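You operate a simulated robot arm through the tools that you are given. There is no shell and no other tool. Be economical: measure what you need, move in short steps, check, and stop when the job is done.

You are at the controls of a simulated two-armed robot. One attempt, no reset.

## Task
Hold the steel tote on the tool chest steady with one hand and put the block marked repair in it with the other.

It is judged by the outcome, as a careful person would: the job done as asked, and still so three seconds after it is handed in. It fails if anything else is knocked over, pushed out of place, dropped, spilled or broken.

## Robot
Two 6-joint arms with two-finger parallel grippers on one trunk, on a base that drives. Base frame: it is fixed to the floor where the robot stands at the start and does not move with it; the origin is under the middle of the robot, x ahead of it, y to its left, z up. Readings come in m, rad, newtons and seconds.
The left shoulder is at the start at [0.06, 0.187, 1.122], the right one opposite. With the tool pointing down near the work surface each hand reaches from about 0.28 to 0.62 m from the robot's upright axis, wherever it stands, measured 20 degrees to its own side. Places, roughly: steel tote [1.5, 0, 1]. Payload 1.57 kg a hand.
Tool frame (each hand has its own): the origin (TCP) lies between the finger pads and is the grasp point; the fingertips stand 0.03 m ahead of it; z points along the fingers, y is the line along which they close. The gripper opens to 0.11 m. The fingers are 0.024 m wide and 0.012 m thick; the gripper's body (0.048 by 0.112 m) begins 0.078 m behind the TCP.
Orientation is that of the tool frame in the base frame, as a unit quaternion [x, y, z, w]. With the fingers straight down and closing along the base's y, the tool's x points along the base's -x, its y along +y and its z along -z.

## Interface
- The arms move only by the tool move_arm. It takes "left_targets", "right_targets" or both (then of equal length, played together; a hand with none holds still); each is a list of rows, each an object (a shift or turn left out is 0, a gripper value left out holds the last) with "dp": the shift along the base's x, y, z in m, a list of three; "rotation": the turn, a rotation vector about the base's x, y, z in rad, a list of three; "gripper": the finger opening in m, from 0 to 0.11. In form: [{"dp": [x, y, z], "rotation": [wx, wy, wz], "gripper": gripper}, ...]. A call has 1 to 10 rows; each row shifts and turns the commanded pose from where the row before left it. Rows are played at 5 a second. More than 0.05 m and 0.15 rad between two rows, or a gripper value outside its range, and nothing of the call is played. Where a pose cannot be reached the arm comes as near as it can. A force on the tool above 40 N (or 10 N above the force at the start of the call, whichever is more), or a blocked arm, ends the call early, and 0.2 s more pass. Each finger travels about 0.153 m/s and halts on what it meets, pressing with about 43 N; the grip force reading is that of the motor and also rises with nothing between the fingers. The clock runs only during rows and for 0.2 s after the last one: add rows that do not move to give the fingers time. The reply holds the time, the measured pose of the TCP, the force on the tool along the base axes, the opening and the grip force, in the units named above and with some noise, with the torque about the TCP (base axes, N m) and any sound that the robot's microphone picked up.
- Cameras (640 x 400 px; columns grow to the right, rows downward): "scene" is now at [0.0136, -0.0177, 1.6716]; the picture's right is [-0.22, -0.97, 0.00], its down [-0.78, 0.18, -0.59] and it looks along [0.58, -0.13, -0.80] (base axes); focal length 263 px, centre (320, 200). "left" rides on the left gripper at [0.07, -0.016, -0.141] in its tool frame; the picture's right is [0.23, 0.97, 0.00], its down [-0.86, 0.20, -0.48] and it looks along [-0.47, 0.11, 0.88] (tool axes); focal length 222 px, centre (320, 200). "right" rides on the right gripper at [0.07, 0.016, -0.141] in its tool frame; the picture's right is [-0.23, 0.97, 0.00], its down [-0.86, -0.20, -0.48] and it looks along [-0.47, -0.11, 0.88] (tool axes); focal length 222 px, centre (320, 200). There is no depth. A picture from a camera that has moved, and an enlarged one, comes with that camera's place and axes in the base frame and with its lens. The place of the scene camera against the robot may be out by one fixed shift of up to 0.018 m in any direction.
- camera(camera): a new picture of that camera. No time passes.
- lift_body(by): slides the trunk up (or, below 0, down) by that many m; the arms and the scene camera ride with it, the base frame stays. It gives what a move gives, with no picture.
- drive_base(legs): drives the robot by 1 to 6 legs, each [ahead, left, turn to the left] in m, m and rad, along the robot's own axes; the way and the turn of a leg run together, so that a leg with both is an arc; at most 1.5 m and 3.142 rad a leg. The arms and the cameras ride along, it lands a little off, and it stops where it bumps. It gives what a move gives.
- aim_head(pan, tilt): turns the head with the scene camera to pan (to the left, within 1.501 rad either way) and tilt (down, from -0.506 to 1.204), counted from straight ahead of the robot. It gives what a move gives.
- zoom(camera, box): a new picture of the part [left, top, right, bottom] of that camera's present view, enlarged. No time passes.
- hand_in(): hands the job in; it is judged then, once.

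Work in short steps. Places have to be worked out from the pictures, the camera data and where the tool is seen: move nearer, look again, correct. Check each grasp and each placing, and mend what went wrong. You have 120 turns and 100 pictures in all, those below and enlarged ones among them. Open the grippers and draw the arms clear of the work before you hand the job in, unless the task says otherwise; then end with one line.

The tools are called after "Request:" as name(argument=value, ...) on one line, values as JSON. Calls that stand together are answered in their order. move_arm: Moves the arms, as the interface text tells. Its arguments: {"type":"object","properties":{"left_targets":{"type":"array"},"right_targets":{"type":"array"}},"required":[]} The other tools are called the same way: lift_body (by) slides the trunk up or down; drive_base (legs) drives the base; aim_head (pan, tilt) turns the head that bears the scene camera; camera (camera) takes a picture; zoom (camera, box) takes an enlarged picture of a part of a camera's view; hand_in () hands the job in.

At the start:

```text
time_s: 0.0
left_tool_pos: [0.4358, 0.17, 1.1009]
left_tool_rot: [0.001, 1.0, 0.0, 0.0]
left_wrist_force: [0.7, -0.3, 0.5]
left_torque: [0.0, -0.01, 0.01]
left_opening: 0.1099
left_finger_force: 0.0
right_tool_pos: [0.416, -0.2161, 1.0806]
right_tool_rot: [0.0, 1.0, 0.0, 0.0]
right_wrist_force: [-0.2, -0.4, 0.1]
right_torque: [0.0, 0.01, 0.0]
right_opening: 0.11
right_finger_force: 0.1
trunk travel left (down, up): [-0.75, 0.24]
robot x, y, heading: [-0.0017, 0.0003, -0.002]
head pan, tilt: [-0.225, 0.934]
```

scene: 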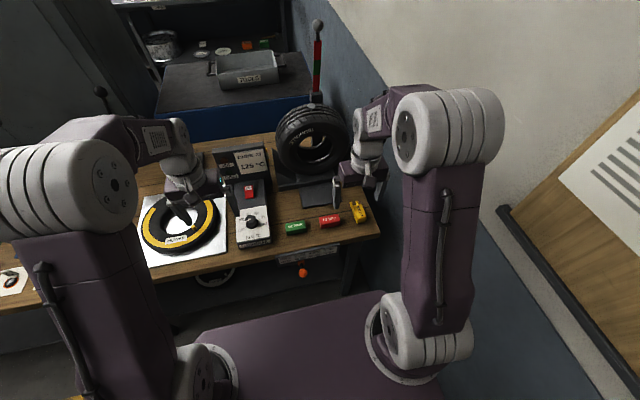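
right: 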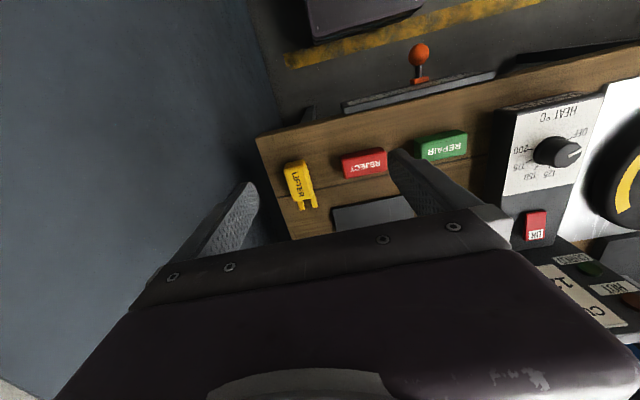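
left: 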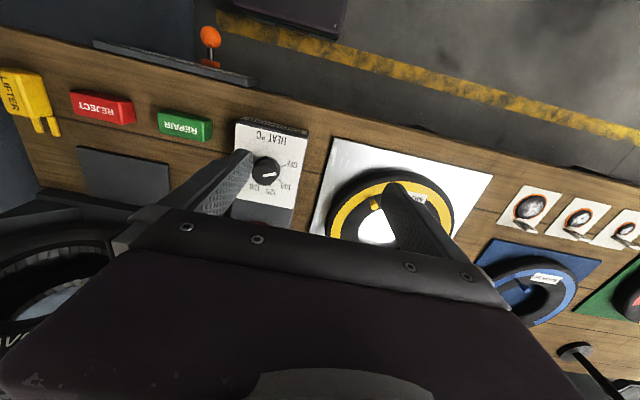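

The green block reads REPAIR and triangulates to about [0.48, -0.036, 0.88] from three cameras. I'll look closer at the block and the tote.

Request:
zoom(camera="scene", box=[120, 0, 360, 150])

Request:
zoom(camera="scene", box=[210, 130, 390, 290])

Request:
zoom(camera="right", box=[320, 80, 560, 230])

```text
2.67 times, centred on (240, 75) of scene
camera zoom: at [0.0136, -0.0177, 1.6716], right [-0.22, -0.97, 0.0], down [-0.78, 0.18, -0.59], along [0.58, -0.13, -0.8], focal length 702 px, centre (533, 533)
```

zoom: 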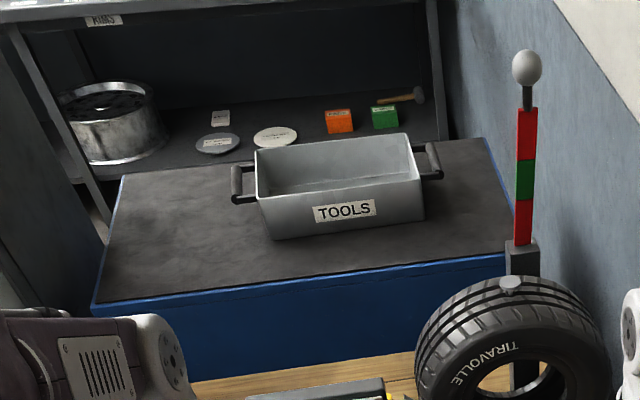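

```text
2.50 times, centred on (300, 210) of scene
camera zoom: at [0.0136, -0.0177, 1.6716], right [-0.22, -0.97, 0.0], down [-0.78, 0.18, -0.59], along [0.58, -0.13, -0.8], focal length 658 px, centre (370, 175)
```

zoom: 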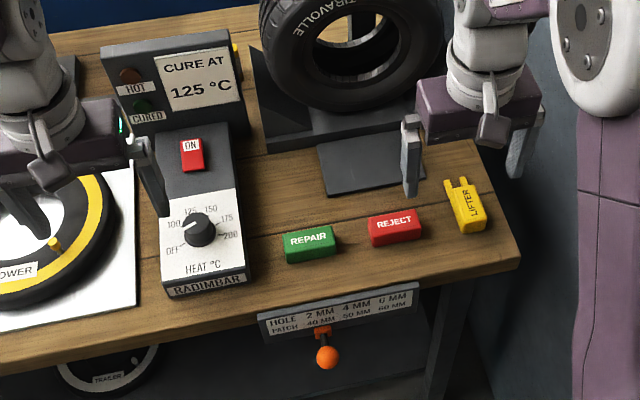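

```text
2.67 times, centred on (440, 155) of right
camera zoom: at [0.3463, -0.1992, 1.2204], right [0.23, 0.97, 0.0], down [0.86, -0.2, 0.48], along [0.47, -0.11, -0.88], focal length 592 px, centre (0, 320)
```

zoom: 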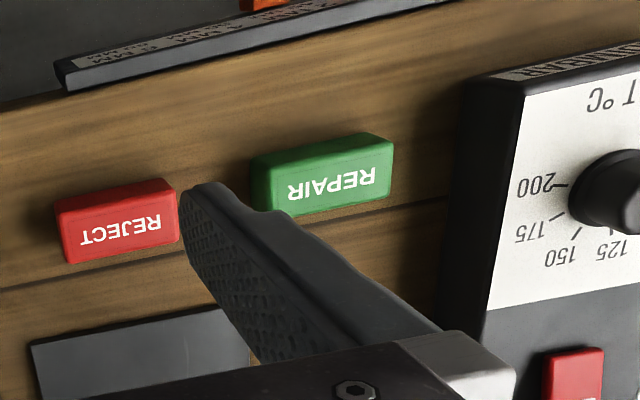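

The REPAIR block is on the near bench, and the tote is on a chest behind the bench. I need a route to the tote, so I'll look around with the head.

Request:
aim_head(pan=0.7, tilt=0.5)

Request:
camera(camera="scene")

Request:
aim_head(pan=1.5, tilt=0.6)

Request:
camera(camera="scene")

Request:
aim_head(pan=0.0, tilt=0.6)

Request:
camera(camera="scene")

```text
time_s: 1.2
left_tool_pos: [0.4364, 0.1713, 1.1012]
left_tool_rot: [0.0, 1.0, -0.001, 0.0]
left_wrist_force: [0.4, -0.1, 0.7]
left_torque: [-0.02, -0.01, 0.01]
left_opening: 0.1102
left_finger_force: 0.1
right_tool_pos: [0.4158, -0.2157, 1.08]
right_tool_rot: [-0.001, 1.0, 0.0, 0.0]
right_wrist_force: [0.3, -0.1, -0.4]
right_torque: [0.01, 0.02, 0.02]
right_opening: 0.1102
right_finger_force: 0.1
trunk travel left (down, up): [-0.75, 0.24]
robot x, y, heading: [-0.0001, -0.0026, -0.003]
head pan, tilt: [0.7, 0.499]
```

```text
93 pictures are left
camera scene: at [0.0115, 0.0573, 1.708], right [0.64, -0.77, 0.0], down [-0.37, -0.31, -0.88], along [0.67, 0.56, -0.48], focal length 263 px, centre (320, 200)
```

scene: 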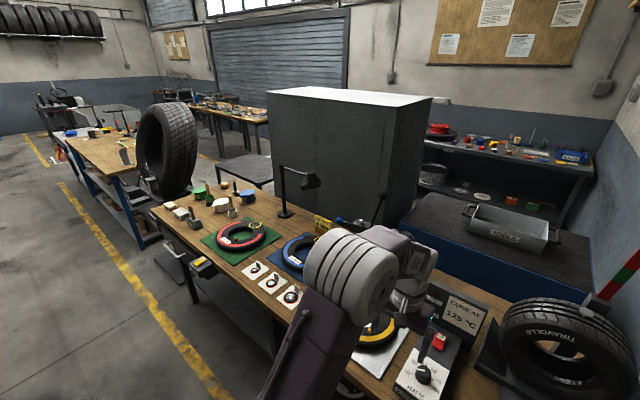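

```text
time_s: 2.4
left_tool_pos: [0.4359, 0.1713, 1.1008]
left_tool_rot: [0.0, 1.0, 0.0, 0.0]
left_wrist_force: [0.0, 0.4, 0.1]
left_torque: [0.05, -0.01, 0.01]
left_opening: 0.1102
left_finger_force: 0.0
right_tool_pos: [0.4159, -0.2171, 1.0798]
right_tool_rot: [0.0, 1.0, 0.0, 0.0]
right_wrist_force: [-0.7, -1.2, -0.8]
right_torque: [-0.03, -0.03, -0.02]
right_opening: 0.11
right_finger_force: 0.0
trunk travel left (down, up): [-0.75, 0.24]
robot x, y, heading: [-0.001, -0.0015, 0.0]
head pan, tilt: [1.499, 0.6]
```

```text
92 pictures are left
camera scene: at [-0.0517, 0.0869, 1.6989], right [1.0, -0.07, 0.0], down [-0.04, -0.56, -0.83], along [0.06, 0.82, -0.56], focal length 263 px, centre (320, 200)
```

scene: 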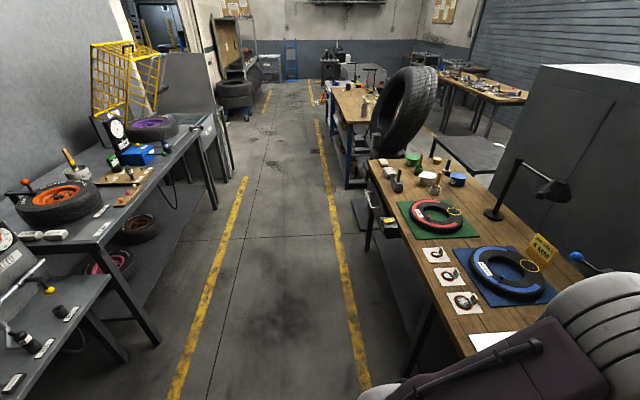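

```text
time_s: 4.0
left_tool_pos: [0.4367, 0.1714, 1.1012]
left_tool_rot: [0.0, 1.0, 0.0, 0.0]
left_wrist_force: [1.2, 0.3, -0.2]
left_torque: [-0.02, 0.03, 0.01]
left_opening: 0.1102
left_finger_force: 0.0
right_tool_pos: [0.4157, -0.2152, 1.0809]
right_tool_rot: [0.0, 1.0, -0.001, 0.0]
right_wrist_force: [0.4, 0.2, -0.7]
right_torque: [0.01, 0.02, -0.01]
right_opening: 0.11
right_finger_force: 0.1
trunk travel left (down, up): [-0.75, 0.24]
robot x, y, heading: [-0.0027, -0.0031, -0.002]
head pan, tilt: [0.0, 0.6]
```

```text
91 pictures are left
camera scene: at [0.0302, -0.0011, 1.6989], right [0.0, -1.0, 0.0], down [-0.56, 0.0, -0.83], along [0.83, 0.0, -0.56], focal length 263 px, centre (320, 200)
```

scene: 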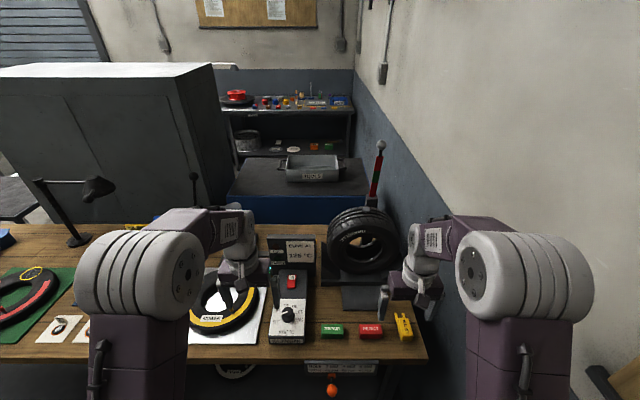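

The bench stands between the robot and the chest. I'll check the bench front and what is under it, to see how far the base can go in.

Request:
aim_head(pan=-0.1, tilt=1.2)

Request:
camera(camera="scene")

Request:
aim_head(pan=-0.9, tilt=0.8)

Request:
camera(camera="scene")

```text
time_s: 5.0
left_tool_pos: [0.4377, 0.1719, 1.1003]
left_tool_rot: [0.0, 1.0, 0.0, 0.001]
left_wrist_force: [0.3, -0.2, -0.1]
left_torque: [-0.01, 0.0, -0.01]
left_opening: 0.11
left_finger_force: 0.0
right_tool_pos: [0.416, -0.2156, 1.0808]
right_tool_rot: [0.0, 1.0, 0.0, 0.0]
right_wrist_force: [0.5, -1.0, 0.7]
right_torque: [0.01, -0.01, -0.01]
right_opening: 0.1099
right_finger_force: 0.1
trunk travel left (down, up): [-0.75, 0.24]
robot x, y, heading: [0.0018, -0.0016, 0.001]
head pan, tilt: [-0.099, 1.201]
```

```text
90 pictures are left
camera scene: at [-0.0024, -0.0068, 1.6544], right [-0.1, -1.0, 0.0], down [-0.93, 0.09, -0.36], along [0.36, -0.04, -0.93], focal length 263 px, centre (320, 200)
```

scene: 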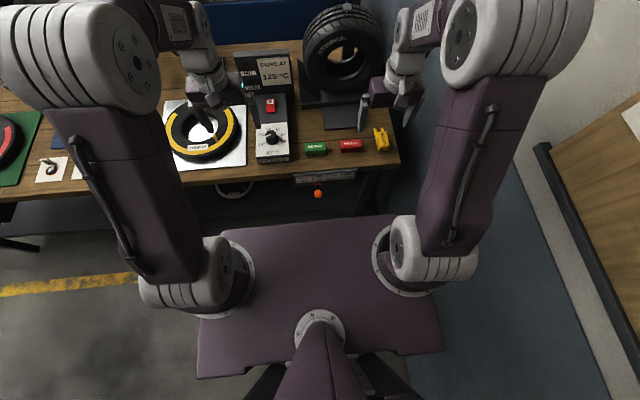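

```text
time_s: 6.1
left_tool_pos: [0.436, 0.1716, 1.1007]
left_tool_rot: [0.0, 1.0, 0.001, 0.0]
left_wrist_force: [-0.5, 0.4, 0.9]
left_torque: [0.01, 0.0, -0.02]
left_opening: 0.1102
left_finger_force: 0.0
right_tool_pos: [0.4154, -0.2157, 1.0806]
right_tool_rot: [-0.001, 1.0, -0.001, 0.0]
right_wrist_force: [-0.1, 0.3, -0.2]
right_torque: [0.04, 0.03, 0.0]
right_opening: 0.1099
right_finger_force: 0.1
trunk travel left (down, up): [-0.75, 0.24]
robot x, y, heading: [0.0013, 0.0023, 0.001]
head pan, tilt: [-0.901, 0.799]
```

```text
89 pictures are left
camera scene: at [-0.008, -0.0643, 1.682], right [-0.78, -0.62, 0.0], down [-0.45, 0.56, -0.7], along [0.43, -0.55, -0.72], focal length 263 px, centre (320, 200)
```

scene: 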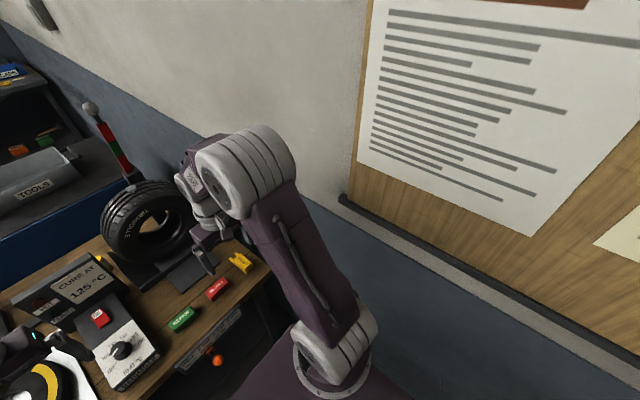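

Between the bench back (x≈1.05) and the tall cabinet front (x≈1.7) there seems to be a corridor that leads to the chest's left side. I'll pick up the REPAIR block first with the right hand, turned 90° so the fingers close along x and clear the neighbours.

Request:
move_arm(right_targets=[{"dp": [0.006, 0.018, 0], "rotation": [0, 0, 0.1428]}, {"dp": [0.006, 0.018, 0], "rotation": [0, 0, 0.1428]}, {"dp": [0.006, 0.018, 0], "rotation": [0, 0, 0.1428]}, {"dp": [0.006, 0.018, 0], "rotation": [0, 0, 0.1428]}, {"dp": [0.006, 0.018, 0], "rotation": [0, 0, 0.1428]}, {"dp": [0.006, 0.018, 0], "rotation": [0, 0, 0.1428]}, {"dp": [0.006, 0.018, 0], "rotation": [0, 0, 0.1428]}, {"dp": [0.006, 0.018, 0], "rotation": [0, 0, 0.1428]}, {"dp": [0.006, 0.018, 0], "rotation": [0, 0, 0.1428]}, {"dp": [0.006, 0.018, 0], "rotation": [0, 0, 0.1428]}])

Request:
move_arm(right_targets=[{"dp": [0.003, 0, -0.02], "rotation": [0, 0, 0.1428]}, {"dp": [0, 0, -0.02]}, {"dp": [0, 0, 0]}])

Request:
camera(camera="right")

Request:
aim_head(pan=-0.1, tilt=0.934)

Request:
camera(camera="scene")

```text
time_s: 8.3
left_tool_pos: [0.436, 0.1727, 1.101]
left_tool_rot: [0.0, 1.0, -0.001, 0.0]
left_wrist_force: [0.7, 0.2, 0.8]
left_torque: [-0.02, 0.02, 0.02]
left_opening: 0.1102
left_finger_force: 0.0
right_tool_pos: [0.4759, -0.0345, 1.0806]
right_tool_rot: [-0.656, 0.755, 0.0, -0.001]
right_wrist_force: [0.6, 1.0, -0.1]
right_torque: [-0.03, 0.01, -0.01]
right_opening: 0.1101
right_finger_force: 0.0
trunk travel left (down, up): [-0.75, 0.24]
robot x, y, heading: [-0.0044, 0.0013, 0.001]
head pan, tilt: [-0.901, 0.799]
```

```text
time_s: 9.1
left_tool_pos: [0.4356, 0.1709, 1.102]
left_tool_rot: [-0.001, 1.0, 0.0, 0.0]
left_wrist_force: [-0.8, 0.8, -0.2]
left_torque: [-0.01, 0.02, 0.01]
left_opening: 0.1102
left_finger_force: 0.1
right_tool_pos: [0.4776, -0.0371, 1.0411]
right_tool_rot: [0.708, -0.706, 0.0, 0.0]
right_wrist_force: [0.4, -0.7, -0.1]
right_torque: [0.01, -0.04, -0.02]
right_opening: 0.1102
right_finger_force: 0.0
trunk travel left (down, up): [-0.75, 0.24]
robot x, y, heading: [0.0025, 0.0007, 0.003]
head pan, tilt: [-0.901, 0.799]
```

```text
88 pictures are left
camera right: at [0.4623, -0.105, 1.181], right [-0.97, 0.23, 0.0], down [0.2, 0.86, 0.48], along [0.11, 0.47, -0.88], focal length 222 px, centre (320, 200)
```

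right: 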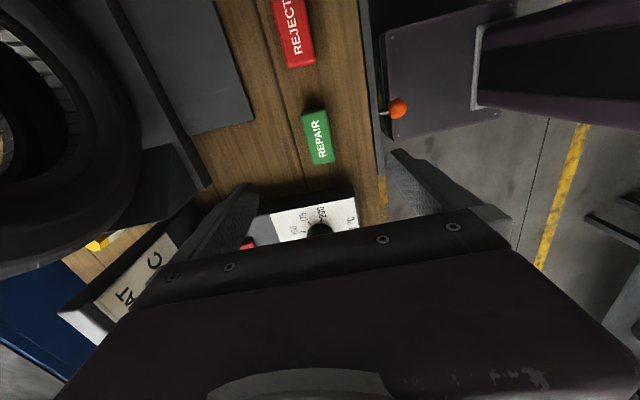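

```text
time_s: 10.2
left_tool_pos: [0.4365, 0.1715, 1.1005]
left_tool_rot: [0.0, 1.0, -0.001, 0.0]
left_wrist_force: [-0.9, 0.4, -0.4]
left_torque: [0.0, 0.04, 0.0]
left_opening: 0.1101
left_finger_force: 0.1
right_tool_pos: [0.48, -0.0361, 1.042]
right_tool_rot: [0.707, -0.707, -0.001, 0.0]
right_wrist_force: [-0.4, 0.5, -0.9]
right_torque: [0.04, 0.03, -0.01]
right_opening: 0.11
right_finger_force: 0.1
trunk travel left (down, up): [-0.75, 0.24]
robot x, y, heading: [-0.001, -0.0049, 0.002]
head pan, tilt: [-0.099, 0.934]
```

```text
87 pictures are left
camera scene: at [0.0151, -0.0086, 1.6717], right [-0.1, -0.99, 0.0], down [-0.8, 0.08, -0.59], along [0.59, -0.06, -0.8], focal length 263 px, centre (320, 200)
```

scene: 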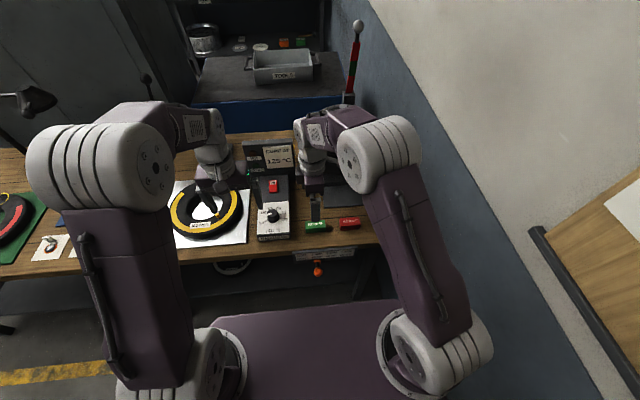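

The block is under the gripper at about [0.48, -0.041], long axis along y. I'm descending partway to look again.

Request:
move_arm(right_targets=[{"dp": [0, -0.002, -0.04]}, {"dp": [0, -0.002, -0.04]}, {"dp": [0, 0, -0.03]}, {"dp": [0, 0, 0]}])

Request:
camera(camera="right")

Request:
zoom(camera="scene", box=[250, 150, 400, 260])

```text
time_s: 11.2
left_tool_pos: [0.4363, 0.1705, 1.1006]
left_tool_rot: [0.0, 1.0, 0.0, 0.0]
left_wrist_force: [0.3, 0.5, -0.5]
left_torque: [0.05, -0.01, 0.03]
left_opening: 0.1099
left_finger_force: 0.1
right_tool_pos: [0.4788, -0.0394, 0.93]
right_tool_rot: [0.708, -0.706, -0.001, 0.0]
right_wrist_force: [0.1, 0.3, 0.0]
right_torque: [-0.02, 0.03, 0.0]
right_opening: 0.1099
right_finger_force: 0.1
trunk travel left (down, up): [-0.75, 0.24]
robot x, y, heading: [0.0004, -0.0012, 0.003]
head pan, tilt: [-0.099, 0.934]
```

```text
86 pictures are left
camera right: at [0.4632, -0.1088, 1.0705], right [-0.97, 0.23, 0.0], down [0.2, 0.86, 0.48], along [0.11, 0.47, -0.88], focal length 222 px, centre (320, 200)
```

right: 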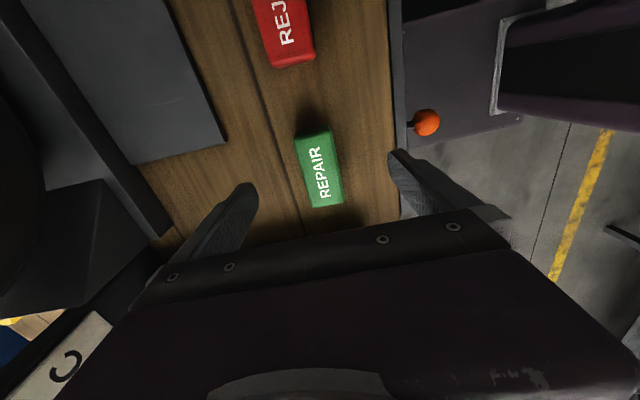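

```text
3.64 times, centred on (325, 205) of scene
camera zoom: at [0.015, -0.0085, 1.6717], right [-0.1, -1.0, 0.0], down [-0.8, 0.08, -0.59], along [0.59, -0.06, -0.8], focal length 957 px, centre (302, 182)
```

zoom: 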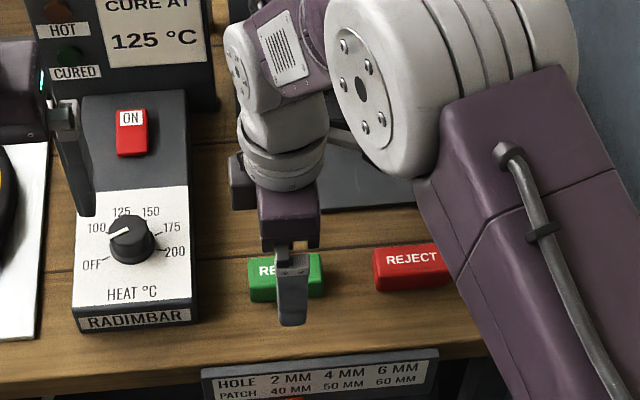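

Aligned: block top centre is about [0.480, -0.038]. I'll lower to z≈0.898 in small steps, watching force, then close.

Request:
move_arm(right_targets=[{"dp": [0.001, 0.001, -0.012]}, {"dp": [0, 0, -0.01]}, {"dp": [0, 0, -0.01]}, {"dp": [0, 0, 0]}])

Request:
camera(camera="right")

Request:
zoom(camera="scene", box=[280, 190, 360, 250])

```text
time_s: 12.2
left_tool_pos: [0.4352, 0.1721, 1.1008]
left_tool_rot: [0.0, 1.0, 0.001, 0.0]
left_wrist_force: [0.3, -0.3, 0.3]
left_torque: [0.05, 0.03, 0.02]
left_opening: 0.1102
left_finger_force: 0.0
right_tool_pos: [0.4801, -0.039, 0.8998]
right_tool_rot: [0.707, -0.707, 0.0, -0.001]
right_wrist_force: [-0.3, 0.4, -0.4]
right_torque: [0.02, 0.02, 0.0]
right_opening: 0.1099
right_finger_force: 0.0
trunk travel left (down, up): [-0.75, 0.24]
robot x, y, heading: [-0.002, 0.0027, 0.003]
head pan, tilt: [-0.099, 0.934]
```

```text
84 pictures are left
camera right: at [0.4643, -0.1076, 1.0388], right [-0.97, 0.23, 0.0], down [0.2, 0.86, 0.48], along [0.11, 0.47, -0.88], focal length 222 px, centre (320, 200)
```

right: 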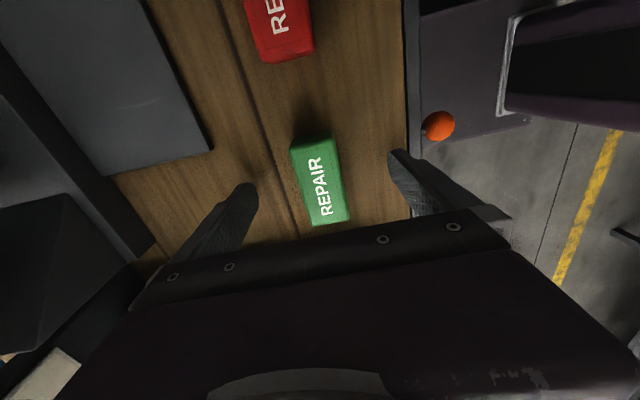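

```text
6.67 times, centred on (320, 220) of scene
camera zoom: at [0.0152, -0.0084, 1.6717], right [-0.1, -1.0, 0.0], down [-0.8, 0.08, -0.59], along [0.59, -0.06, -0.8], focal length 1754 px, centre (320, 67)
```

zoom: 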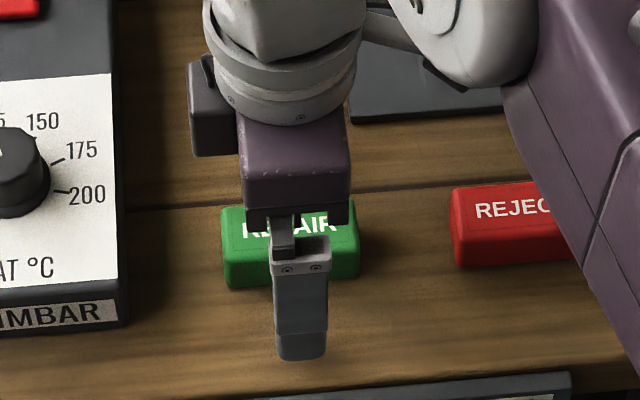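

The fingers straddle the block with the tips near the bench. I'll close with a few settling rows.

Request:
move_arm(right_targets=[{"dp": [0, 0, -0.004]}, {"gripper": 0.05}, {"gripper": 0.02}, {"gripper": 0.01}, {"gripper": 0.01}, {"gripper": 0.01}])

Request:
camera(camera="right")

```text
time_s: 13.6
left_tool_pos: [0.4363, 0.1703, 1.1011]
left_tool_rot: [0.0, 1.0, 0.0, 0.0]
left_wrist_force: [-0.1, -0.1, 0.3]
left_torque: [0.04, -0.02, 0.01]
left_opening: 0.11
left_finger_force: 0.1
right_tool_pos: [0.4808, -0.0374, 0.8952]
right_tool_rot: [0.707, -0.707, 0.0, 0.0]
right_wrist_force: [-0.1, -0.8, -0.8]
right_torque: [-0.03, -0.01, 0.01]
right_opening: 0.0329
right_finger_force: 41.2
trunk travel left (down, up): [-0.75, 0.24]
robot x, y, heading: [-0.0001, -0.0011, -0.001]
head pan, tilt: [-0.099, 0.934]
```

```text
82 pictures are left
camera right: at [0.4639, -0.108, 1.0347], right [-0.97, 0.23, 0.0], down [0.2, 0.86, 0.48], along [0.11, 0.47, -0.88], focal length 222 px, centre (320, 200)
```

right: 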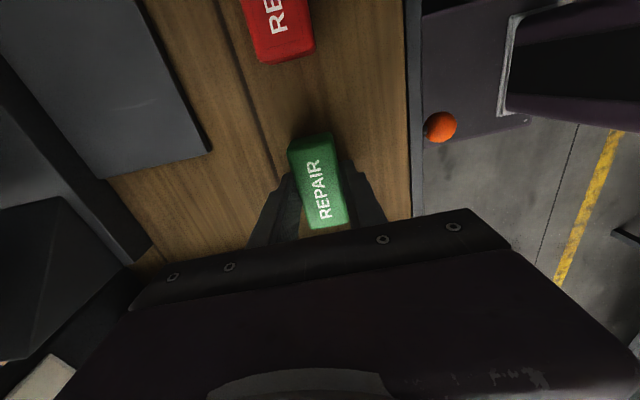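

Gripped (opening 0.033 m, 41 N). I'll lift straight up and check.

Request:
move_arm(right_targets=[{"dp": [0, 0, 0.04]}, {"dp": [0, 0, 0.05]}, {"dp": [0, 0, 0.05]}, {"dp": [0, 0, 0.05]}, {"dp": [-0.04, -0.01, 0.02]}, {"dp": [-0.04, -0.03, 0]}, {"dp": [-0.04, -0.03, 0]}, {"dp": [0, 0, 0]}], left_targets=[{"dp": [0, 0, 0]}, {"dp": [0, 0, 0]}, {"dp": [0, 0, 0]}, {"dp": [0, 0, 0]}, {"dp": [-0.03, 0, 0]}, {"dp": [-0.03, 0, 0]}, {"dp": [-0.03, 0, 0]}, {"dp": [0, 0, 0]}])

Request:
aim_head(pan=0, tilt=0.9)

Request:
camera(camera="right")

Request:
camera(camera="scene")

```text
time_s: 15.4
left_tool_pos: [0.3469, 0.1723, 1.1011]
left_tool_rot: [0.0, 1.0, 0.0, 0.0]
left_wrist_force: [-0.2, -0.5, 0.1]
left_torque: [0.01, 0.04, 0.0]
left_opening: 0.1099
left_finger_force: 0.1
right_tool_pos: [0.3611, -0.1083, 1.1043]
right_tool_rot: [0.707, -0.707, 0.001, 0.0]
right_wrist_force: [-0.3, 0.0, -1.1]
right_torque: [-0.01, 0.04, 0.02]
right_opening: 0.0331
right_finger_force: 41.1
trunk travel left (down, up): [-0.75, 0.24]
robot x, y, heading: [-0.0025, -0.0005, -0.003]
head pan, tilt: [-0.099, 0.934]
```

```text
time_s: 16.1
left_tool_pos: [0.3467, 0.1708, 1.0996]
left_tool_rot: [0.001, 1.0, 0.0, 0.0]
left_wrist_force: [0.6, 0.6, 0.3]
left_torque: [0.04, 0.03, -0.01]
left_opening: 0.11
left_finger_force: 0.1
right_tool_pos: [0.3606, -0.1071, 1.105]
right_tool_rot: [0.707, -0.707, 0.0, 0.001]
right_wrist_force: [0.6, -0.2, -1.9]
right_torque: [-0.01, 0.01, 0.02]
right_opening: 0.033
right_finger_force: 41.0
trunk travel left (down, up): [-0.75, 0.24]
robot x, y, heading: [-0.0008, -0.0008, 0.001]
head pan, tilt: [0.0, 0.901]
```

```text
81 pictures are left
camera right: at [0.3449, -0.1779, 1.2443], right [-0.97, 0.23, 0.0], down [0.2, 0.86, 0.48], along [0.11, 0.47, -0.88], focal length 222 px, centre (320, 200)
```

right: 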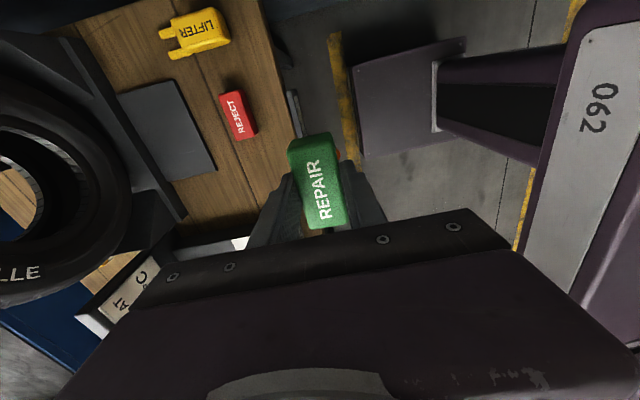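

```text
80 pictures are left
camera scene: at [0.0181, -0.0009, 1.6741], right [0.0, -1.0, 0.0], down [-0.78, 0.0, -0.62], along [0.62, 0.0, -0.78], focal length 263 px, centre (320, 200)
```

scene: 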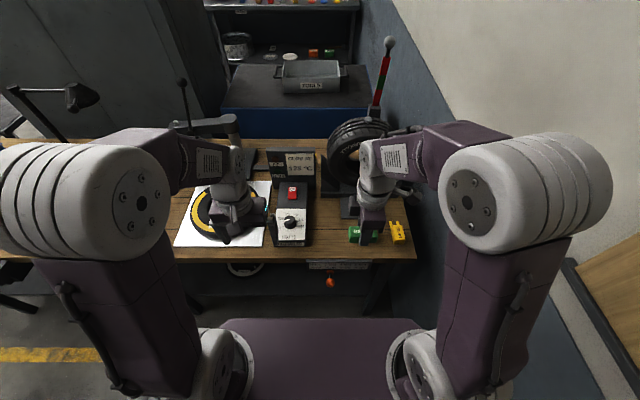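

Block is held firmly. I'll back away from the bench, strafe left along the aisle, then look toward the gap between the benches.

Request:
drive_base(legs=[[-0.18, 0, 0], [0, 1.2, 0]])

Request:
aim_head(pan=0.6, tilt=0.6)

Request:
camera(camera="scene")

```text
time_s: 23.3
left_tool_pos: [0.1662, 1.3761, 1.1012]
left_tool_rot: [0.001, 1.0, 0.0, 0.0]
left_wrist_force: [-0.2, 0.2, -0.3]
left_torque: [0.01, -0.06, -0.02]
left_opening: 0.1098
left_finger_force: 0.1
right_tool_pos: [0.1792, 1.0977, 1.1037]
right_tool_rot: [-0.706, 0.708, 0.001, 0.001]
right_wrist_force: [0.8, -0.2, -0.9]
right_torque: [0.03, 0.02, 0.0]
right_opening: 0.0332
right_finger_force: 41.4
trunk travel left (down, up): [-0.75, 0.24]
robot x, y, heading: [-0.1771, 1.2027, -0.002]
head pan, tilt: [0.0, 0.901]
```

```text
time_s: 24.3
left_tool_pos: [0.1665, 1.3779, 1.1001]
left_tool_rot: [0.001, 1.0, 0.0, 0.0]
left_wrist_force: [-0.3, 0.4, -0.1]
left_torque: [0.02, -0.03, -0.03]
left_opening: 0.1101
left_finger_force: 0.0
right_tool_pos: [0.1812, 1.0975, 1.1044]
right_tool_rot: [-0.706, 0.708, 0.0, 0.0]
right_wrist_force: [0.2, -0.2, -0.6]
right_torque: [-0.01, 0.02, 0.02]
right_opening: 0.033
right_finger_force: 40.6
trunk travel left (down, up): [-0.75, 0.24]
robot x, y, heading: [-0.1789, 1.2088, -0.004]
head pan, tilt: [0.6, 0.6]
```

```text
79 pictures are left
camera scene: at [-0.1647, 1.2552, 1.6989], right [0.56, -0.83, 0.0], down [-0.47, -0.32, -0.82], along [0.68, 0.46, -0.57], focal length 263 px, centre (320, 200)
```

scene: 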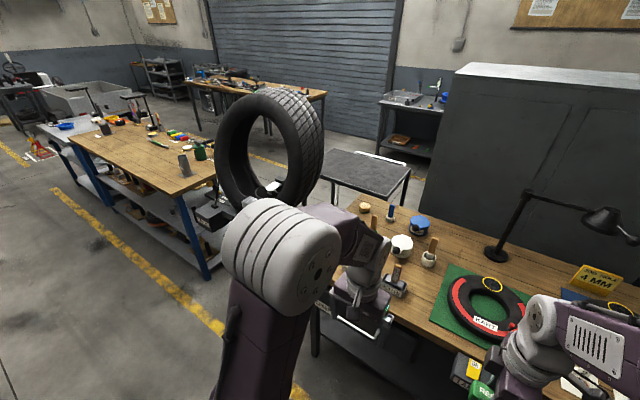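

The gap lies ahead to the left, with a dark table behind it. I'll strafe further and look straight into it.

Request:
drive_base(legs=[[0, 0.85, 0]])

Request:
aim_head(pan=0.0, tilt=0.7)

Request:
camera(camera="scene")

Request:
aim_head(pan=-0.5, tilt=0.5)

Request:
camera(camera="scene")

```text
time_s: 28.8
left_tool_pos: [0.1624, 2.2338, 1.1015]
left_tool_rot: [-0.003, 1.0, 0.0, 0.0]
left_wrist_force: [-0.6, 0.2, -0.1]
left_torque: [0.0, -0.01, 0.0]
left_opening: 0.11
left_finger_force: 0.1
right_tool_pos: [0.1796, 1.953, 1.1049]
right_tool_rot: [0.71, -0.705, 0.0, 0.0]
right_wrist_force: [-0.3, 0.8, -1.1]
right_torque: [0.0, 0.02, -0.01]
right_opening: 0.0331
right_finger_force: 40.8
trunk travel left (down, up): [-0.75, 0.24]
robot x, y, heading: [-0.1799, 2.0617, 0.005]
head pan, tilt: [0.6, 0.6]
```

```text
time_s: 29.8
left_tool_pos: [0.1624, 2.2348, 1.0997]
left_tool_rot: [-0.003, 1.0, 0.0, 0.0]
left_wrist_force: [0.4, 0.1, -0.5]
left_torque: [0.01, 0.01, -0.03]
left_opening: 0.1098
left_finger_force: 0.0
right_tool_pos: [0.1787, 1.9528, 1.1041]
right_tool_rot: [0.71, -0.704, 0.0, 0.001]
right_wrist_force: [0.2, 0.6, 0.0]
right_torque: [-0.01, -0.01, -0.02]
right_opening: 0.033
right_finger_force: 40.9
trunk travel left (down, up): [-0.75, 0.24]
robot x, y, heading: [-0.1772, 2.0611, 0.008]
head pan, tilt: [0.0, 0.7]
```

```text
78 pictures are left
camera scene: at [-0.155, 2.059, 1.6903], right [0.01, -1.0, 0.0], down [-0.64, 0.0, -0.77], along [0.76, 0.01, -0.64], focal length 263 px, centre (320, 200)
```

scene: 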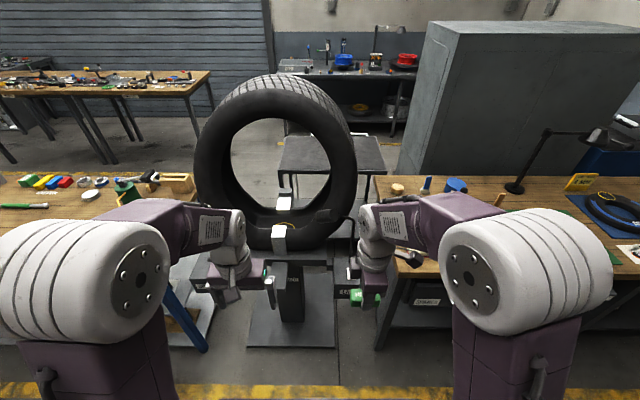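

```text
time_s: 30.8
left_tool_pos: [0.1639, 2.235, 1.1002]
left_tool_rot: [-0.004, 1.0, 0.001, 0.0]
left_wrist_force: [0.3, 0.0, 0.4]
left_torque: [-0.01, 0.02, 0.01]
left_opening: 0.1104
left_finger_force: 0.0
right_tool_pos: [0.1793, 1.9527, 1.1041]
right_tool_rot: [0.709, -0.705, 0.0, 0.0]
right_wrist_force: [0.2, -0.5, -0.7]
right_torque: [-0.02, -0.02, -0.03]
right_opening: 0.0328
right_finger_force: 40.9
trunk travel left (down, up): [-0.75, 0.24]
robot x, y, heading: [-0.1827, 2.059, 0.006]
head pan, tilt: [-0.499, 0.499]
```

```text
77 pictures are left
camera scene: at [-0.1597, 2.0157, 1.708], right [-0.47, -0.88, 0.0], down [-0.42, 0.23, -0.88], along [0.77, -0.41, -0.48], focal length 263 px, centre (320, 200)
```

scene: 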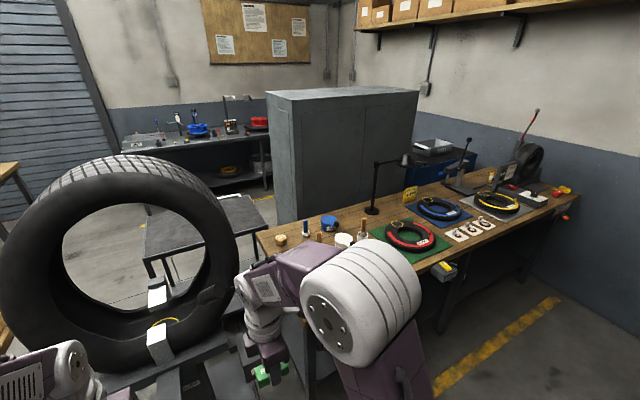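

The tyre machine blocks this gap. Re-triangulating puts the cabinet directly behind the bench (x≈1.2–1.65, y≈0.57–1.45), so the chest has to be reached from behind, at x>1.85. I'll look further left for a way around the second bench.

Request:
aim_head(pan=1.0, tilt=0.45)

Request:
camera(camera="scene")

Request:
aim_head(pan=0.4, tilt=0.4)

Request:
camera(camera="scene")

```text
time_s: 32.4
left_tool_pos: [0.1635, 2.2345, 1.0999]
left_tool_rot: [-0.003, 1.0, 0.0, 0.0]
left_wrist_force: [0.4, -0.3, 0.6]
left_torque: [0.04, 0.04, 0.0]
left_opening: 0.1097
left_finger_force: 0.1
right_tool_pos: [0.1803, 1.9545, 1.1047]
right_tool_rot: [0.709, -0.705, 0.001, 0.0]
right_wrist_force: [-0.3, 0.2, -0.6]
right_torque: [0.02, -0.03, 0.02]
right_opening: 0.0331
right_finger_force: 41.4
trunk travel left (down, up): [-0.75, 0.24]
robot x, y, heading: [-0.1842, 2.0621, 0.008]
head pan, tilt: [1.0, 0.45]
```

```text
76 pictures are left
camera scene: at [-0.1907, 2.1361, 1.7125], right [0.84, -0.53, 0.0], down [-0.23, -0.37, -0.9], along [0.48, 0.76, -0.44], focal length 263 px, centre (320, 200)
```

scene: 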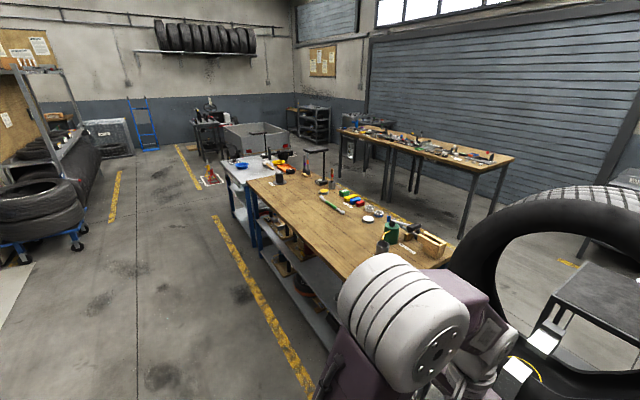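

```text
time_s: 33.4
left_tool_pos: [0.163, 2.2343, 1.1005]
left_tool_rot: [-0.004, 1.0, 0.0, 0.001]
left_wrist_force: [0.6, 0.4, 0.1]
left_torque: [0.02, -0.04, 0.06]
left_opening: 0.1098
left_finger_force: 0.1
right_tool_pos: [0.178, 1.9534, 1.1036]
right_tool_rot: [0.71, -0.704, 0.0, 0.0]
right_wrist_force: [0.1, -0.2, -0.6]
right_torque: [-0.01, -0.01, -0.04]
right_opening: 0.0326
right_finger_force: 40.9
trunk travel left (down, up): [-0.75, 0.24]
robot x, y, heading: [-0.1824, 2.0617, 0.009]
head pan, tilt: [0.4, 0.4]
```

```text
75 pictures are left
camera scene: at [-0.155, 2.0953, 1.7171], right [0.4, -0.92, 0.0], down [-0.36, -0.15, -0.92], along [0.85, 0.36, -0.39], focal length 263 px, centre (320, 200)
```

scene: 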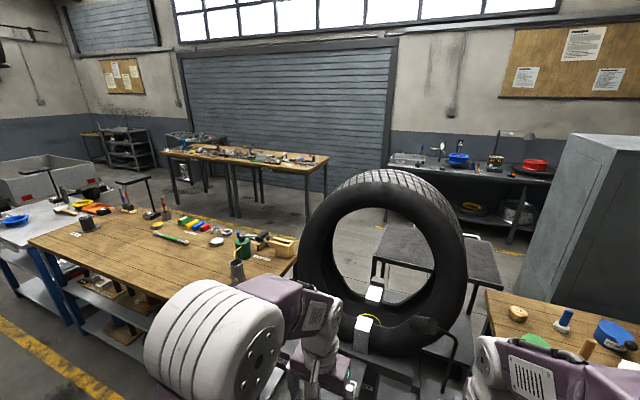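

There's a walkway behind the second bench, entered past the grey table's far end (y≈4.9). I'll strafe further along the aisle and look again.

Request:
drive_base(legs=[[0, 1.5, 0], [0, 1.0, 0]])

Request:
aim_head(pan=0.5, tilt=0.5)

Request:
camera(camera="scene")

```text
time_s: 45.6
left_tool_pos: [0.1295, 4.7367, 1.1003]
left_tool_rot: [-0.007, 1.0, 0.001, 0.0]
left_wrist_force: [-0.2, 0.5, -0.5]
left_torque: [-0.01, -0.01, 0.02]
left_opening: 0.1099
left_finger_force: 0.1
right_tool_pos: [0.1461, 4.4557, 1.1033]
right_tool_rot: [0.712, -0.702, 0.0, 0.0]
right_wrist_force: [-0.5, -0.3, -0.6]
right_torque: [0.01, 0.0, 0.02]
right_opening: 0.0326
right_finger_force: 40.8
trunk travel left (down, up): [-0.75, 0.24]
robot x, y, heading: [-0.2144, 4.5618, 0.015]
head pan, tilt: [0.4, 0.4]
```

```text
time_s: 46.2
left_tool_pos: [0.1296, 4.7358, 1.1]
left_tool_rot: [-0.008, 1.0, 0.0, 0.0]
left_wrist_force: [0.3, -0.1, 0.1]
left_torque: [0.02, -0.02, 0.0]
left_opening: 0.1103
left_finger_force: 0.0
right_tool_pos: [0.1468, 4.4567, 1.1047]
right_tool_rot: [0.712, -0.702, 0.0, 0.0]
right_wrist_force: [-1.2, 0.2, -1.0]
right_torque: [-0.03, -0.02, -0.01]
right_opening: 0.0332
right_finger_force: 40.6
trunk travel left (down, up): [-0.75, 0.24]
robot x, y, heading: [-0.2168, 4.5607, 0.015]
head pan, tilt: [0.499, 0.499]
```

```text
74 pictures are left
camera scene: at [-0.1936, 4.6033, 1.708], right [0.49, -0.87, 0.0], down [-0.42, -0.23, -0.88], along [0.77, 0.43, -0.48], focal length 263 px, centre (320, 200)
```

scene: 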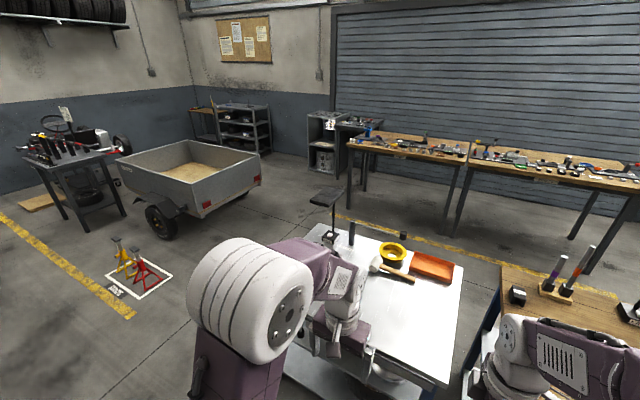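

The way past the grey table (ends y≈5.2) is clear up to the trailer (y≈6.5). I'll strafe to y≈5.75, then go ahead to x≈1.75.

Request:
drive_base(legs=[[0, 1.2, -0.015], [1.3, 0, 0], [0.65, 0, 0]])

Request:
aim_head(pan=-1.3, tilt=0.45)

Request:
camera(camera="scene")

```text
time_s: 61.7
left_tool_pos: [2.0823, 5.9422, 1.1007]
left_tool_rot: [-0.002, 1.0, 0.0, 0.0]
left_wrist_force: [0.2, -0.8, -0.6]
left_torque: [0.02, 0.01, 0.01]
left_opening: 0.1099
left_finger_force: 0.2
right_tool_pos: [2.099, 5.6607, 1.1041]
right_tool_rot: [0.709, -0.705, -0.001, 0.001]
right_wrist_force: [0.5, 0.3, 0.0]
right_torque: [0.02, -0.03, 0.03]
right_opening: 0.033
right_finger_force: 40.8
trunk travel left (down, up): [-0.75, 0.24]
robot x, y, heading: [1.7385, 5.7694, 0.009]
head pan, tilt: [0.499, 0.499]
```

```text
time_s: 63.5
left_tool_pos: [2.0827, 5.942, 1.1003]
left_tool_rot: [-0.002, 1.0, 0.0, 0.0]
left_wrist_force: [0.3, 0.7, 0.5]
left_torque: [0.0, 0.0, -0.03]
left_opening: 0.1098
left_finger_force: 0.0
right_tool_pos: [2.0988, 5.6614, 1.1042]
right_tool_rot: [0.708, -0.706, 0.0, 0.0]
right_wrist_force: [-0.4, 0.6, 0.1]
right_torque: [-0.01, 0.04, 0.0]
right_opening: 0.0331
right_finger_force: 40.5
trunk travel left (down, up): [-0.75, 0.24]
robot x, y, heading: [1.7401, 5.7673, 0.007]
head pan, tilt: [-1.3, 0.45]
```

```text
73 pictures are left
camera scene: at [1.7049, 5.6784, 1.7125], right [-0.96, -0.27, 0.0], down [-0.12, 0.42, -0.9], along [0.25, -0.87, -0.44], focal length 263 px, centre (320, 200)
```

scene: 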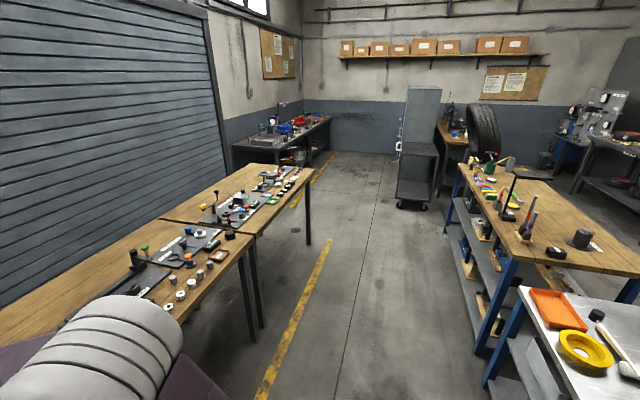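

The walkway straight down to the far wall is clear at x≈2.0. I'll turn to face -y, shift to x≈2.0, and drive down.

Request:
drive_base(legs=[[0, 0, -1.578], [0, 0.25, 0], [1.5, 0, 0], [1.5, 0, 0]])

Request:
aim_head(pan=-0.25, tilt=0.5)

Request:
camera(camera="scene")

```text
time_s: 83.2
left_tool_pos: [2.1217, 2.417, 1.1011]
left_tool_rot: [0.712, 0.702, 0.0, 0.0]
left_wrist_force: [-0.9, 0.7, -0.4]
left_torque: [0.03, 0.01, 0.02]
left_opening: 0.1099
left_finger_force: 0.0
right_tool_pos: [1.8413, 2.4063, 1.1043]
right_tool_rot: [0.006, 1.0, 0.001, 0.001]
right_wrist_force: [0.3, -0.4, -1.0]
right_torque: [-0.04, 0.02, -0.01]
right_opening: 0.0329
right_finger_force: 41.2
trunk travel left (down, up): [-0.75, 0.24]
robot x, y, heading: [1.9531, 2.7628, -1.581]
head pan, tilt: [-1.3, 0.45]
```

```text
time_s: 84.5
left_tool_pos: [2.1214, 2.4166, 1.101]
left_tool_rot: [0.711, 0.703, 0.001, 0.0]
left_wrist_force: [0.2, -0.2, 0.3]
left_torque: [-0.03, -0.02, -0.02]
left_opening: 0.1099
left_finger_force: 0.1
right_tool_pos: [1.8422, 2.4066, 1.1054]
right_tool_rot: [0.006, 1.0, 0.0, 0.001]
right_wrist_force: [-0.4, -0.1, -0.4]
right_torque: [0.03, -0.01, -0.01]
right_opening: 0.0334
right_finger_force: 41.1
trunk travel left (down, up): [-0.75, 0.24]
robot x, y, heading: [1.9557, 2.7627, -1.581]
head pan, tilt: [-0.25, 0.499]
```

```text
72 pictures are left
camera scene: at [1.9335, 2.7353, 1.708], right [-0.97, 0.26, 0.0], down [0.12, 0.46, -0.88], along [-0.23, -0.85, -0.48], focal length 263 px, centre (320, 200)
```

scene: 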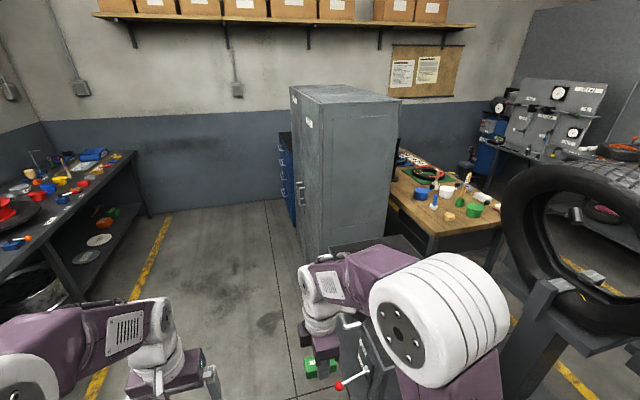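

Chest drawers face the walkway, so I can work from x≈2.2. First I'll check what stands at the robot's right front, where the cart is.

Request:
aim_head(pan=-0.4, tilt=1.1)

Request:
camera(camera="scene")

Request:
camera(camera="right")

```text
time_s: 85.5
left_tool_pos: [2.122, 2.4171, 1.1008]
left_tool_rot: [0.712, 0.702, 0.0, 0.0]
left_wrist_force: [0.0, -0.6, -0.3]
left_torque: [0.03, 0.02, -0.03]
left_opening: 0.1099
left_finger_force: 0.0
right_tool_pos: [1.8417, 2.4061, 1.1046]
right_tool_rot: [0.005, 1.0, -0.001, 0.0]
right_wrist_force: [-0.4, 0.0, -0.1]
right_torque: [0.0, 0.0, -0.01]
right_opening: 0.0327
right_finger_force: 40.8
trunk travel left (down, up): [-0.75, 0.24]
robot x, y, heading: [1.9537, 2.7652, -1.582]
head pan, tilt: [-0.4, 1.1]
```

```text
71 pictures are left
camera scene: at [1.9319, 2.7654, 1.6604], right [-0.92, 0.4, 0.0], down [0.36, 0.82, -0.45], along [-0.18, -0.42, -0.89], focal length 263 px, centre (320, 200)
```

scene: 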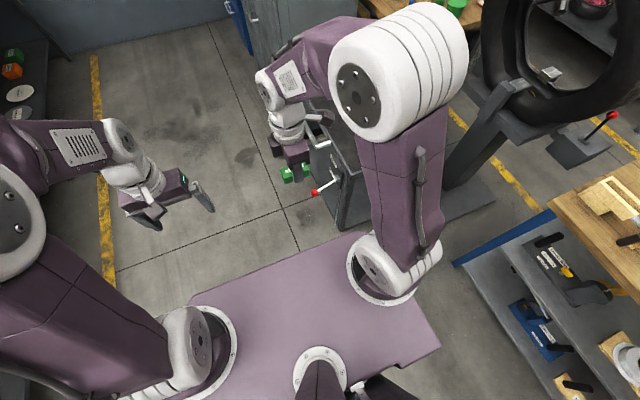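

```text
70 pictures are left
camera right: at [1.7725, 2.4234, 1.2444], right [0.24, 0.97, 0.0], down [0.85, -0.21, 0.48], along [0.46, -0.11, -0.88], focal length 222 px, centre (320, 200)
```

right: 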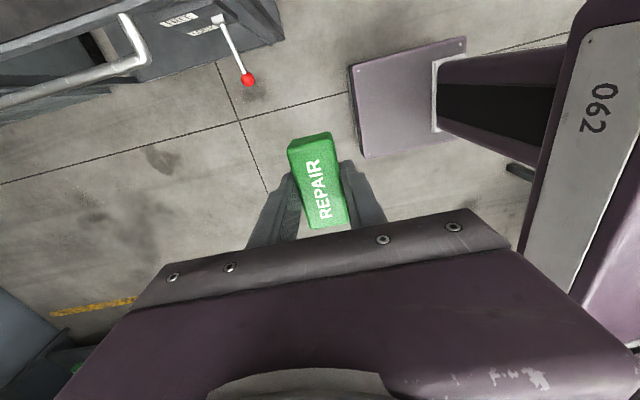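

The cart's lever tip is at x≈1.74 and close to my base, so I'll shift left to x≈2.35 before driving on. The shelf front is at x≈3.0, so there's room to turn and face the chest.

Request:
drive_base(legs=[[0, 0.4, 0], [1.5, 0, 0], [0.8, 0, 0], [0, 0, -1.56]])

Request:
aim_head(pan=0.0, tilt=0.8)

Request:
camera(camera="scene")

```text
time_s: 102.8
left_tool_pos: [1.9566, 0.2917, 1.1009]
left_tool_rot: [1.0, -0.015, 0.0, 0.0]
left_wrist_force: [0.2, 0.2, 0.0]
left_torque: [-0.03, -0.01, 0.01]
left_opening: 0.1097
left_finger_force: 0.1
right_tool_pos: [1.9512, 0.573, 1.105]
right_tool_rot: [0.718, 0.697, 0.0, -0.001]
right_wrist_force: [-0.6, 0.4, -0.4]
right_torque: [-0.03, -0.02, -0.01]
right_opening: 0.0331
right_finger_force: 41.1
trunk travel left (down, up): [-0.75, 0.24]
robot x, y, heading: [2.3096, 0.4533, 3.117]
head pan, tilt: [-0.4, 1.1]
```

```text
time_s: 103.7
left_tool_pos: [1.958, 0.2925, 1.1018]
left_tool_rot: [1.0, -0.014, 0.0, 0.0]
left_wrist_force: [0.2, 0.3, 0.0]
left_torque: [0.02, -0.01, -0.03]
left_opening: 0.1099
left_finger_force: 0.1
right_tool_pos: [1.9504, 0.5722, 1.1052]
right_tool_rot: [0.717, 0.697, 0.0, 0.001]
right_wrist_force: [-0.5, -0.6, -0.6]
right_torque: [-0.01, -0.02, 0.0]
right_opening: 0.0331
right_finger_force: 41.4
trunk travel left (down, up): [-0.75, 0.24]
robot x, y, heading: [2.3092, 0.4539, 3.112]
head pan, tilt: [0.0, 0.799]
```

```text
69 pictures are left
camera scene: at [2.2894, 0.4532, 1.682], right [0.03, 1.0, 0.0], down [0.72, -0.02, -0.7], along [-0.7, 0.02, -0.72], focal length 263 px, centre (320, 200)
```

scene: 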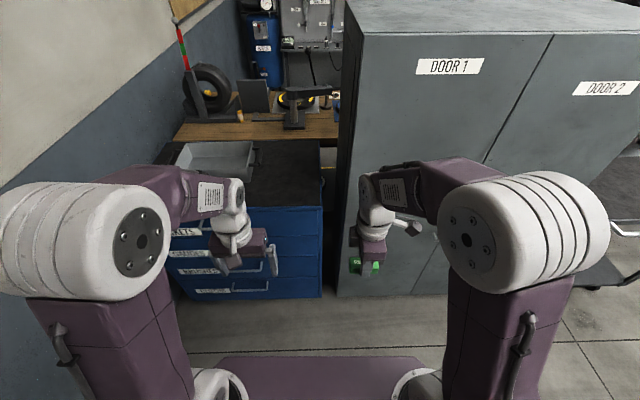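

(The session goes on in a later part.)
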